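You operate a simulated robot arm through the tools that you are given. There is no shell and no other tool. Be economical: measure what you need, move in short steps, check, and stop when the job is done.

The job below is to be done with a simulated robot arm. You get a single attempt, and the scene is never put back.

Task
Fetch the purple weight ring from the sample bench top and set it on the end disc there.
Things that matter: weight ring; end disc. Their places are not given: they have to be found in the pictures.

The check looks at the end state, three seconds after you hand in, the way a careful person would. Anything else that was tipped, shoved, dropped, spilled or broken makes it a failure.

Robot
A 6-joint arm with a two-finger parallel gripper, fixed in place. Base frame: the origin is at the foot of the arm, x ahead of it, y to its left, z up; the work surface is at about z = 0. Lengths are in mm, angles in degrees, forces in N, time in s.
With the tool pointing down near the work surface it reaches from about 160 to 420 mm from the base axis. Its first joint turns from -66.0 to 66.0 degrees. Payload 1.57 kg.
The TCP is the grasp point between the finger pads, 30 mm short of the fingertips. In the tool frame z runs along the fingers and y along their closing line. The gripper opens to 80 mm. The fingers are 17 mm wide and 12 mm thick; the gripper's body (40 by 82 mm) begins 80 mm behind the TCP.
Orientation is that of the tool frame in the base frame, as a unit quaternion [w, x, y, z]. With the fingers straight down and closing along the base's y, the tool's x points along the base's -x, its y along +y and its z along -z.

Tools
- The arm moves only by the tool jog_arm. Its argument "targets" is a list of rows, each an object (a shift or turn left out is 0, a gripper value left out holds the last) with "dp": the shift along the tool's x, y, z in units of 20 mm (1.0 is 20 mm), a list of three; "twist": the turn about the tool's z in units of 8 degrees (1.0 is 8 degrees). In form: [{"dp": [x, y, z], "twist": twist}, ...]. A call has 1 to 10 rows; each row shifts and turns the commanded pose from where the row before left it, along the tool's axes as they then stand. "jaw" is the finger opening in mm, from 0 to 80, set as the call begins (left out, the last holds). A call with a number of a shift or a turn outside -1 to 1 is refused whole. A row lasts 0.2 s, in which the tool goes at most 50 mm and 8.6 degrees; a call with a longer step from one row to the next is refused whole, and so is a gripper value outside its range. A pose out of reach is approached as far as the arm can. The call stops where the force on the tool passes 40 N (or 10 N more than at its start, if that is more) or the arm is blocked; 0.2 s more then pass. Each finger travels about 153 mm/s and halts on what it meets, pressing with about 24 N; the grip force reading is that of the motor and also rises with nothing between the fingers. The clock runs only during rows and for 0.2 s after the last one: add rows that do not move to give the fingers time. The reply holds the time, the measured pose of the TCP, the force on the tool along the base axes, the opening and the grip force, in the units named above and with some noise.
- Cameras (640 x 400 px; columns grow to the right, rows downward): "scene" is fixed at [43.2, -326.2, 419]; the picture's right is [0.86, -0.51, 0.00], its down [-0.32, -0.54, -0.78] and it looks along [0.39, 0.67, -0.63] (base axes); focal length 258 px, centre (320, 200). "wrist" rides on the gripper at [72, -7, -122] in the tool frame; the picture's right is [0.09, 1.00, 0.00], its down [-0.84, 0.08, -0.54] and it looks along [-0.54, 0.05, 0.84] (tool axes); focal length 238 px, centre (320, 200).
- snapshot(camera): a new picture of that camera. It takes no simulated time.
- measure_at(camera, pixels): for up to 12 pixels [column, row] of the newest picture of that camera ("zoom" is the newest enlarged one), the place [x, y, z] in the base frame of the surface seen there, good to about 2 mm. It takes no simulated time.
- inspect(camera, box): a new picture of the part [left, top, right, bottom] of that camera's present view, enlarged. It takes no simulated time.
- hand_in(): hands the job in; it is judged then, once.

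Keep the steps short. Do not move on a guess: measure, check each grasp and each placing, and mend mistakes. In all there are 60 turns and 20 pictures (those below and enlarged ones count). Leave the gripper open and the arm clear of the work at the hand-in unless told otherwise, and finish with a single line.

The tools are called after "Request:" as name(argument=value, ...) on one line, values as JSON. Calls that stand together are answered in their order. jog_arm: Moves the arm, as the interface text tells. Its arguments: {"type":"object","properties":{"targets":{"type":"array","items":{"type":"object","properties":{"dp":{"type":"array","items":{"type":"number"}},"twist":{"type":"number"}}}},"jaw":{"type":"number"}},"required":["targets"]} The other tools are called the same way: snapshot (camera) takes a picture; measure_at (camera, pixels) gives the place of the surface under pixels of a picture; inspect (camera, box) takes an enlarged picture of a part of a camera's view; hand_in () hands the job in.

At the start:

```text
clock: 0.0
position: [284.2, -72.6, 187.6]
orientation: [-0.001, -0.001, 1.0, -0.002]
ft_force: [-0.1, 0.1, 0.1]
opening: 80.0
grip_force: 0.0
```

scene: 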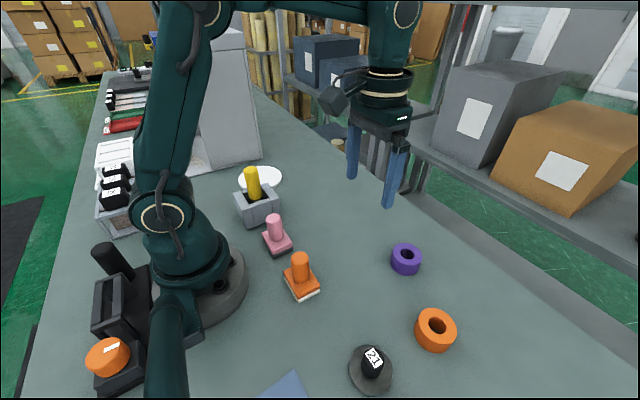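
wrist: 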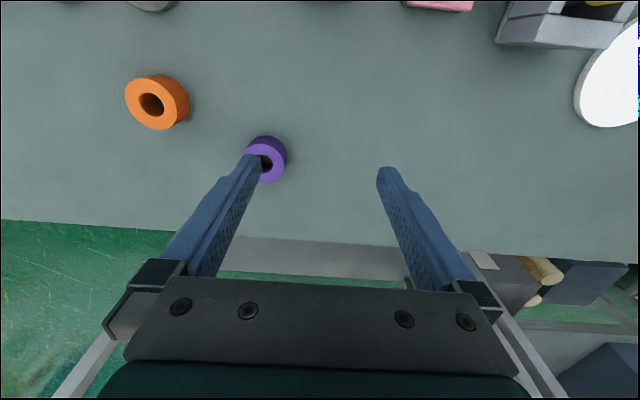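

I see the purple ring near scene (406,258). Candidates for the end disc are the grey disc with a black post at (370,368) and the white disc at (260,178). I'll enlarge both areas.

Request:
inspect(camera="scene", box=[260, 220, 500, 400])

Request:
inspect(camera="scene", box=[80, 130, 320, 280])

Request:
measure_at(camera="scene", pixels=[[406, 247], [392, 255], [420, 256], [406, 272], [405, 254], [372, 352], [352, 370], [370, 391], [389, 380], [260, 178], [435, 330], [300, 258]])

```text
2.22 times, centred on (380, 310) of scene
```

zoom: 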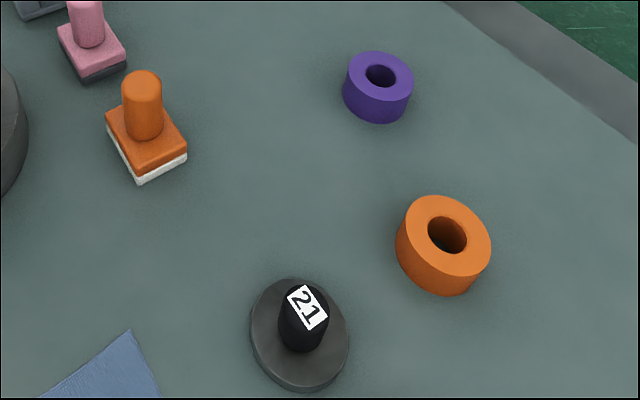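

```text
2.67 times, centred on (200, 205) of scene
```

zoom: 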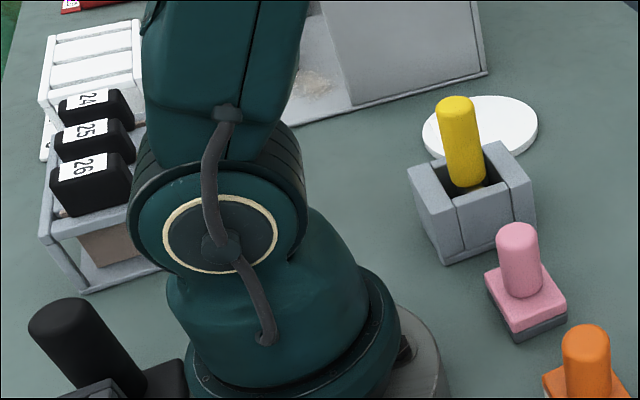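

```text
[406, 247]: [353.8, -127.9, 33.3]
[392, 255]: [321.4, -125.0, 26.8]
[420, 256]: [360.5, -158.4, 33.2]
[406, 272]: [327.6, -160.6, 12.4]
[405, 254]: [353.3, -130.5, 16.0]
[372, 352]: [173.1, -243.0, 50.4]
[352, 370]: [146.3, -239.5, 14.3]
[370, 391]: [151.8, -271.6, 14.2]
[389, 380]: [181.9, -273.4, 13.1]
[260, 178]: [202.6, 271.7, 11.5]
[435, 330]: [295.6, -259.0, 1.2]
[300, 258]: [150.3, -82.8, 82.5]
```

The measurements leave it open which one is the end disc. I'll check the sizes: ring bore and outside diameter, the black post, the grey disc and the white disc.

Request:
inspect(camera="scene", box=[330, 330, 410, 400])

Request:
measure_at(camera="scene", pixels=[[240, 178], [282, 178], [262, 167], [272, 188], [396, 247], [416, 263], [398, 261], [415, 248], [364, 350], [381, 354], [376, 364], [330, 375]])

```text
5.71 times, centred on (370, 365) of scene
```

zoom: 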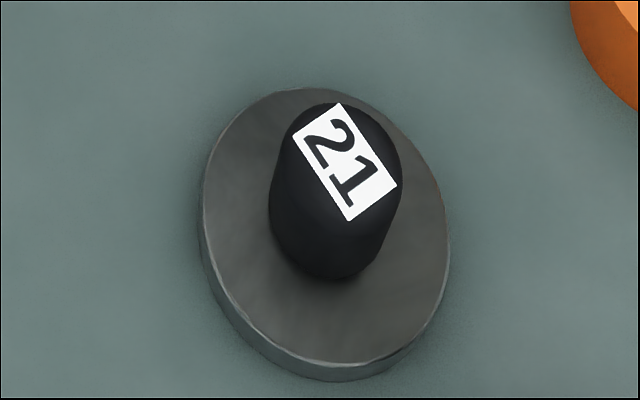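

```text
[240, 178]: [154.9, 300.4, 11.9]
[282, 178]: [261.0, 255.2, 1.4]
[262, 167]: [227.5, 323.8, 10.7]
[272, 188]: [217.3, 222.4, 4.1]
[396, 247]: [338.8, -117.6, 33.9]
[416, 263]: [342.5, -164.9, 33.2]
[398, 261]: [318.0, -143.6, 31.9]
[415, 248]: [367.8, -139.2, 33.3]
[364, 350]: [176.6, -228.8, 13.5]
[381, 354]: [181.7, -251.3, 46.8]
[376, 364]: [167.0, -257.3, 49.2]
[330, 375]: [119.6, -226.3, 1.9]
```

The ring is about 50 mm across with a bore of about 21 mm. The post is about 30 mm, so the ring can't go over it. Before deciding, I'll look at the lower left of the scene, where there is an orange round thing at (108,357), and at the far bench for other discs.

Request:
inspect(camera="scene", box=[60, 230, 220, 400])

Request:
inspect(camera="scene", box=[80, 50, 300, 210])

```text
2.35 times, centred on (140, 315) of scene
```

zoom: 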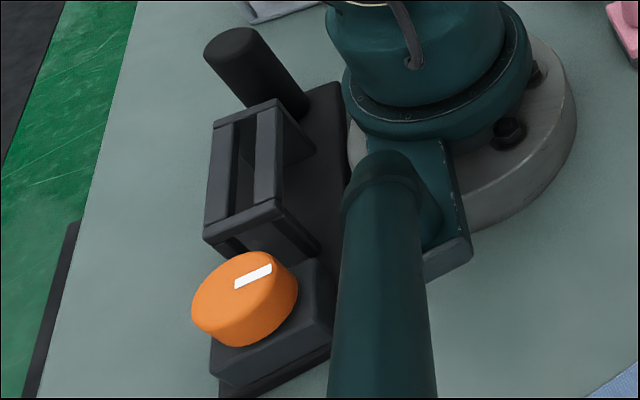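

```text
2.50 times, centred on (190, 130) of scene
```

zoom: 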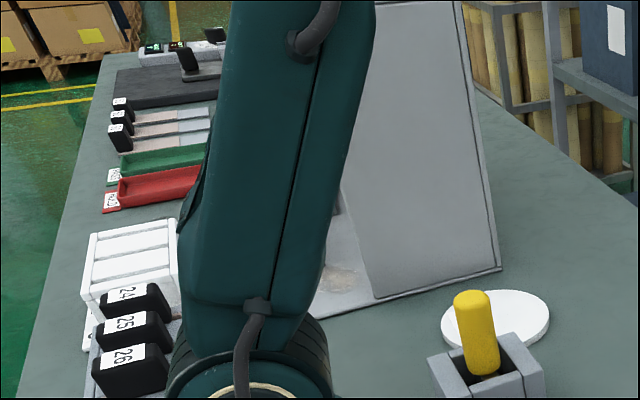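

The white disc is a bare flat disc, and grey 21 is a knobbed piece the ring can't fit over, so I take the white disc as the end disc. The ring centre is about (342,-141), with its top at z 33. Next I'll move over the ring at the present height with the jaws open. At the same time I'll measure what surrounds the white disc in the last zoom.

Request:
measure_at(camera="zoom", pixels=[[472, 297], [498, 265], [445, 30], [490, 345], [445, 375], [535, 370], [515, 345], [540, 340], [500, 295], [450, 310], [375, 300], [355, 200]])

Request:
jog_arm(targets=[{"dp": [-0.72, -0.86, 0]}, {"dp": [-0.72, -0.86, 0]}, {"dp": [-0.72, -0.86, 0]}, {"dp": [-0.73, -0.84, 0]}, {"dp": [0, 0, 0]}], jaw=80)

Request:
snapshot(camera="wrist")

```text
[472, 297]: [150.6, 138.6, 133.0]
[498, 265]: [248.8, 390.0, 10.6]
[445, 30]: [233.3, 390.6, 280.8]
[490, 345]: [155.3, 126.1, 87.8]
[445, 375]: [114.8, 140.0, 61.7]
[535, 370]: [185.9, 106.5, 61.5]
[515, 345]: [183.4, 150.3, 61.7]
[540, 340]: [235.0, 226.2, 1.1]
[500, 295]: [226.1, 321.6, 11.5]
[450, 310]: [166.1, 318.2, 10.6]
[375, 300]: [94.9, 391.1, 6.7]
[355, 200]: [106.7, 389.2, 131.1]
```

```text
clock: 1.2
position: [341.9, -143.0, 187.5]
orientation: [-0.001, 0.0, 1.0, -0.001]
ft_force: [0.3, -0.7, -0.5]
opening: 80.4
grip_force: 0.0
```

```text
12 pictures are left
```

wrist: 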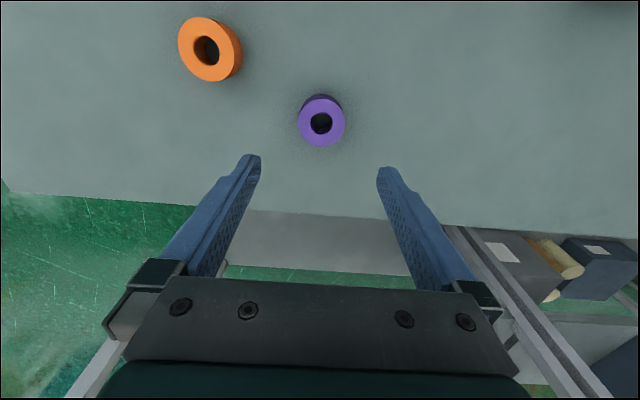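

The wrist view shows the ring at (321,121), between the fingers. I'll measure its rim.

Request:
measure_at(camera="wrist", pixels=[[302, 122], [341, 122], [322, 142], [321, 103], [306, 120], [338, 120]])

```text
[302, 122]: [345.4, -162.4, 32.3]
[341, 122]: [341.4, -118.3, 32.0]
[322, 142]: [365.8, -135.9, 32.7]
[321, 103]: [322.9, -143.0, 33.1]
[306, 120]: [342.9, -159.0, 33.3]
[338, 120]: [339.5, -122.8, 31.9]
```

The ring centre is about (344,-140). I'll correct by 2 to 3 mm and descend most of the way.

Request:
jog_arm(targets=[{"dp": [-0.1, 0.15, 0.5]}, {"dp": [0, 0, 0.9]}, {"dp": [0, 0, 0.9]}, {"dp": [0, 0, 0.9]}, {"dp": [0, 0, 0.9]}, {"dp": [0, 0, 0.9]}, {"dp": [0, 0, 0.5]}, {"dp": [0, 0, 0]}])

Request:
snapshot(camera="wrist")

```text
clock: 3.0
position: [344.7, -139.2, 77.6]
orientation: [0.0, 0.0, 1.0, 0.0]
ft_force: [0.2, 0.5, 0.0]
opening: 80.0
grip_force: 0.1
```

```text
11 pictures are left
```

wrist: 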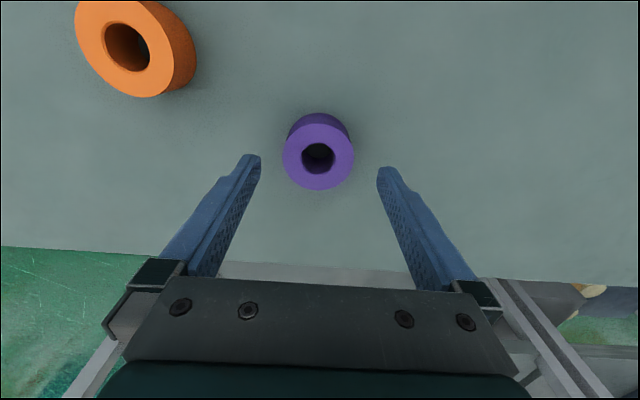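

The ring is centred between the fingers. I'll go down to z ≈ 35 with the tips about 5 mm above the bench.

Request:
jog_arm(targets=[{"dp": [0, 0, 0.8]}, {"dp": [0, 0, 0.8]}, {"dp": [0, 0, 0.5]}, {"dp": [0, 0, 0]}])

Request:
jog_arm(targets=[{}, {}, {}, {}], jaw=40)

```text
clock: 4.0
position: [344.8, -138.3, 36.0]
orientation: [0.0, 0.0, 1.0, -0.001]
ft_force: [0.1, -0.9, -1.5]
opening: 80.0
grip_force: 0.1
```

```text
clock: 5.0
position: [345.2, -138.6, 35.7]
orientation: [0.0, 0.0, 1.0, -0.001]
ft_force: [-0.6, -0.3, -0.1]
opening: 53.1
grip_force: 24.1
```

The jaws hold at 53 mm with 24 N, so the ring is gripped. I'll lift 20 mm and check.

Request:
jog_arm(targets=[{"dp": [0, 0, -0.3]}, {"dp": [0, 0, -0.5]}, {"dp": [0, 0, -0.5]}, {}])

Request:
snapshot(camera="wrist")

```text
clock: 6.0
position: [344.8, -139.1, 61.7]
orientation: [0.0, 0.001, 1.0, -0.001]
ft_force: [0.0, 0.9, -0.9]
opening: 53.0
grip_force: 24.3
```

```text
10 pictures are left
```

wrist: 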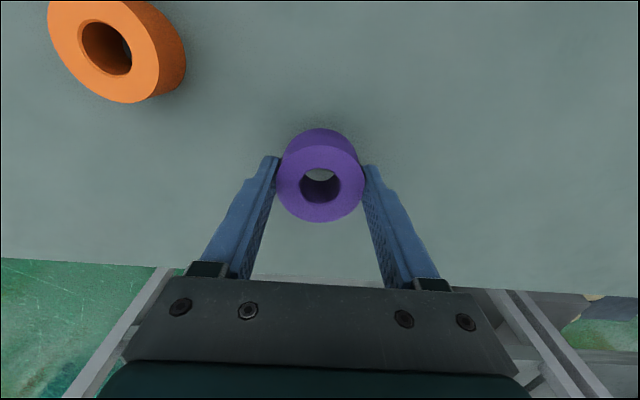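

The ring is held level and clear of the bench. I'll raise it to z ≈ 180.

Request:
jog_arm(targets=[{"dp": [0, 0, -0.6]}, {"dp": [0, 0, -0.9]}, {"dp": [0, 0, -0.9]}, {"dp": [0, 0, -0.9]}, {"dp": [0, 0, -0.9]}, {"dp": [0, 0, -0.9]}, {"dp": [0, 0, -0.8]}, {}])

Request:
jog_arm(targets=[{"dp": [0.2, 0.6, 0]}, {"dp": [0.35, 0.95, 0]}, {"dp": [0.35, 0.95, 0]}, {"dp": [0.35, 0.95, 0]}, {"dp": [0.35, 0.95, 0]}, {"dp": [0.35, 0.95, 0]}, {"dp": [0.35, 0.95, 0]}, {"dp": [0.35, 0.95, 0]}, {"dp": [0.35, 0.95, 0]}, {"dp": [0.35, 0.95, 0]}])

```text
clock: 7.8
position: [343.6, -136.7, 180.3]
orientation: [0.0, 0.0, 1.0, -0.001]
ft_force: [0.0, -0.7, -1.7]
opening: 53.4
grip_force: 24.4
```

```text
clock: 10.0
position: [277.3, 45.4, 179.7]
orientation: [0.001, -0.001, 1.0, -0.001]
ft_force: [-0.3, -0.1, -1.5]
opening: 52.7
grip_force: 24.0
```

The ring is still held. I'll carry on to about (245,200), short of the white disc, and look.

Request:
jog_arm(targets=[{"dp": [0.2, 0.6, 0]}, {"dp": [0.2, 0.95, 0]}, {"dp": [0.2, 0.95, 0]}, {"dp": [0.2, 0.95, 0]}, {"dp": [0.2, 0.95, 0]}, {"dp": [0.2, 0.95, 0]}, {"dp": [0.2, 0.95, 0]}, {"dp": [0.2, 0.95, 0]}, {"dp": [0, 0.4, 0]}, {}])

Request:
snapshot(camera="wrist")

```text
clock: 12.2
position: [246.3, 197.9, 178.7]
orientation: [0.0, 0.0, 1.0, -0.002]
ft_force: [0.4, 0.5, -1.5]
opening: 53.0
grip_force: 24.5
```

```text
9 pictures are left
```

wrist: 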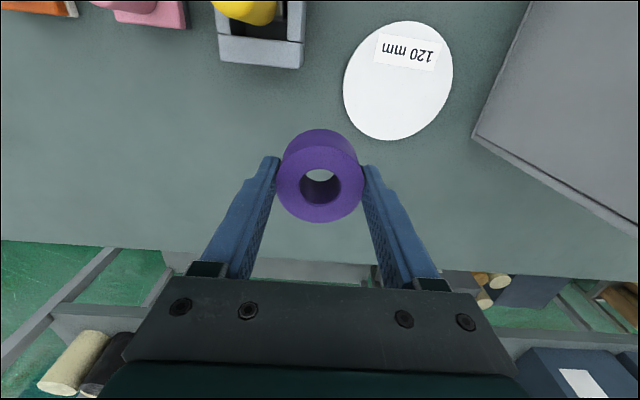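

The white disc is marked "120 mm" and lies clear of everything. I'll measure its edges and the area around it.

Request:
measure_at(camera="wrist", pixels=[[347, 90], [450, 75], [408, 24], [388, 137], [398, 82], [365, 45], [440, 112], [474, 137], [300, 60]])

```text
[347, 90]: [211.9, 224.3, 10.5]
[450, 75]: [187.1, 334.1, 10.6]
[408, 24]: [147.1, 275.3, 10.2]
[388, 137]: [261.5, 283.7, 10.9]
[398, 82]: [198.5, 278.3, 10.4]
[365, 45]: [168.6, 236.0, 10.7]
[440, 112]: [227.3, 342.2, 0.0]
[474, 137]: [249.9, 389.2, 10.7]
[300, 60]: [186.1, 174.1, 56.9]
```

The disc centre is about (204,279) with its top at z 10.5. I'll move the ring over the centre at the same height.

Request:
jog_arm(targets=[{"dp": [0.3, 0.6, 0]}, {"dp": [0.45, 0.86, 0]}, {"dp": [0.45, 0.86, 0]}, {"dp": [0.45, 0.86, 0]}, {"dp": [0.45, 0.86, 0]}, {}, {}])

Request:
snapshot(camera="scene")

```text
clock: 13.8
position: [204.5, 279.9, 178.4]
orientation: [0.001, 0.0, 1.0, -0.001]
ft_force: [0.4, 0.2, -1.4]
opening: 53.1
grip_force: 24.8
```

```text
8 pictures are left
```

scene: 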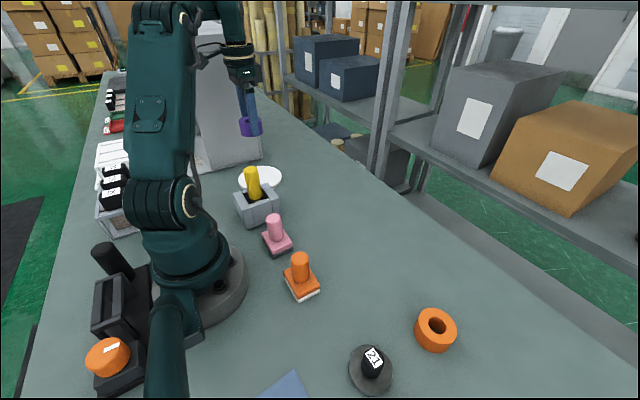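

The ring is over the disc. It should touch at TCP z ≈ 46, so I'll descend to about 58 first. No obstacles are near: the holder edge is at y 174 and the panel at y 389.

Request:
jog_arm(targets=[{"dp": [0, 0, 0.6]}, {"dp": [0, 0, 0.9]}, {"dp": [0, 0, 0.9]}, {"dp": [0, 0, 0.9]}, {"dp": [0, 0, 0.9]}, {"dp": [0, 0, 0.9]}, {"dp": [0, 0, 0.6]}, {"dp": [0, 0, 0.3]}, {}])

Request:
snapshot(camera="wrist")

```text
clock: 15.8
position: [203.3, 278.2, 59.0]
orientation: [0.0, 0.0, 1.0, -0.001]
ft_force: [-0.2, -0.1, -0.4]
opening: 53.2
grip_force: 23.7
```

```text
7 pictures are left
```

wrist: 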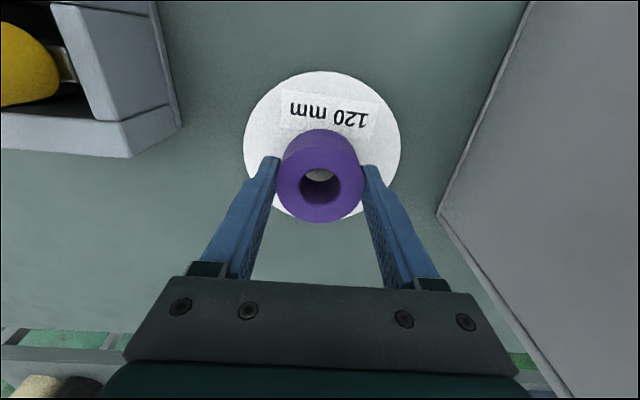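

The ring is over the disc. I'll lower it the last 12 mm in small steps, watching the force.

Request:
jog_arm(targets=[{"dp": [0, 0, 0.2]}, {"dp": [0, 0, 0.2]}, {"dp": [0, 0, 0.1]}, {"dp": [0, 0, 0.08]}, {"dp": [0, 0, 0.05]}, {}])

```text
clock: 17.2
position: [204.6, 279.2, 45.9]
orientation: [0.0, -0.002, 1.0, -0.001]
ft_force: [0.5, -0.5, -0.8]
opening: 52.9
grip_force: 23.9
```

The force is still -0.8 N at z 45.9, so there's no clear contact yet. I'll lower a millimetre at a time.

Request:
jog_arm(targets=[{"dp": [0, 0, 0.04]}, {}])

Request:
snapshot(camera="wrist")

```text
clock: 17.8
position: [203.7, 278.7, 45.7]
orientation: [0.0, -0.001, 1.0, -0.001]
ft_force: [-1.2, -2.0, 3.0]
opening: 53.2
grip_force: 23.9
```

```text
6 pictures are left
```

wrist: 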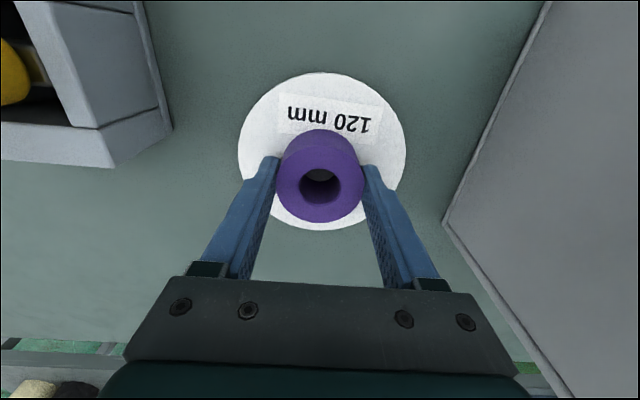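

The force has turned to +3 N, so the ring is resting on the disc. I'll open the fingers slightly and then rise straight up.

Request:
jog_arm(targets=[{}, {}, {}], jaw=72)

Request:
jog_arm(targets=[{"dp": [0, 0, -0.3]}, {"dp": [0, 0, -0.6]}, {"dp": [0, 0, -0.9]}, {"dp": [0, 0, -0.9]}, {"dp": [0, 0, -0.9]}, {"dp": [0, 0, -0.9]}, {"dp": [0, 0, -0.9]}, {"dp": [0, 0, -0.9]}, {"dp": [0, 0, -0.7]}, {}])

Request:
snapshot(camera="wrist")

```text
clock: 18.6
position: [204.2, 278.9, 45.9]
orientation: [-0.001, 0.0, 1.0, -0.001]
ft_force: [-0.5, -0.5, 0.4]
opening: 72.2
grip_force: 0.1
```

```text
clock: 20.8
position: [203.2, 278.2, 184.4]
orientation: [0.0, -0.001, 1.0, -0.001]
ft_force: [0.4, -0.2, -0.3]
opening: 71.9
grip_force: 0.0
```

```text
5 pictures are left
```

wrist: 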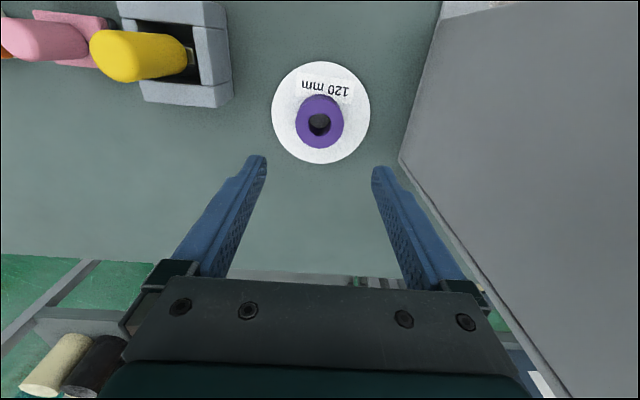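

The ring sits on the disc. I'll check its height and centring.

Request:
measure_at(camera="wrist", pixels=[[300, 122], [340, 122], [320, 142], [320, 100], [275, 115], [367, 112], [320, 160]])

```text
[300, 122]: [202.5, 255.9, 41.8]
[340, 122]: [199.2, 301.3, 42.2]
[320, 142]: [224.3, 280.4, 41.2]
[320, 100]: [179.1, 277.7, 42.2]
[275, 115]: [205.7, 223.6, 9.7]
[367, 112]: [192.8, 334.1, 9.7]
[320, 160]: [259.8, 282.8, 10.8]
```

The ring top is level at z ≈ 42 (about 10.5 + 32) and centred on the disc to within about 2 mm. The gripper is open and clear, so I'm handing in.

Request:
hand_in()

```text
The job is handed in.
```

The purple weight ring is resting flat and centred on the white "120 mm" disc, which I took to be the end disc; the gripper is open and clear, and the job is handed in.
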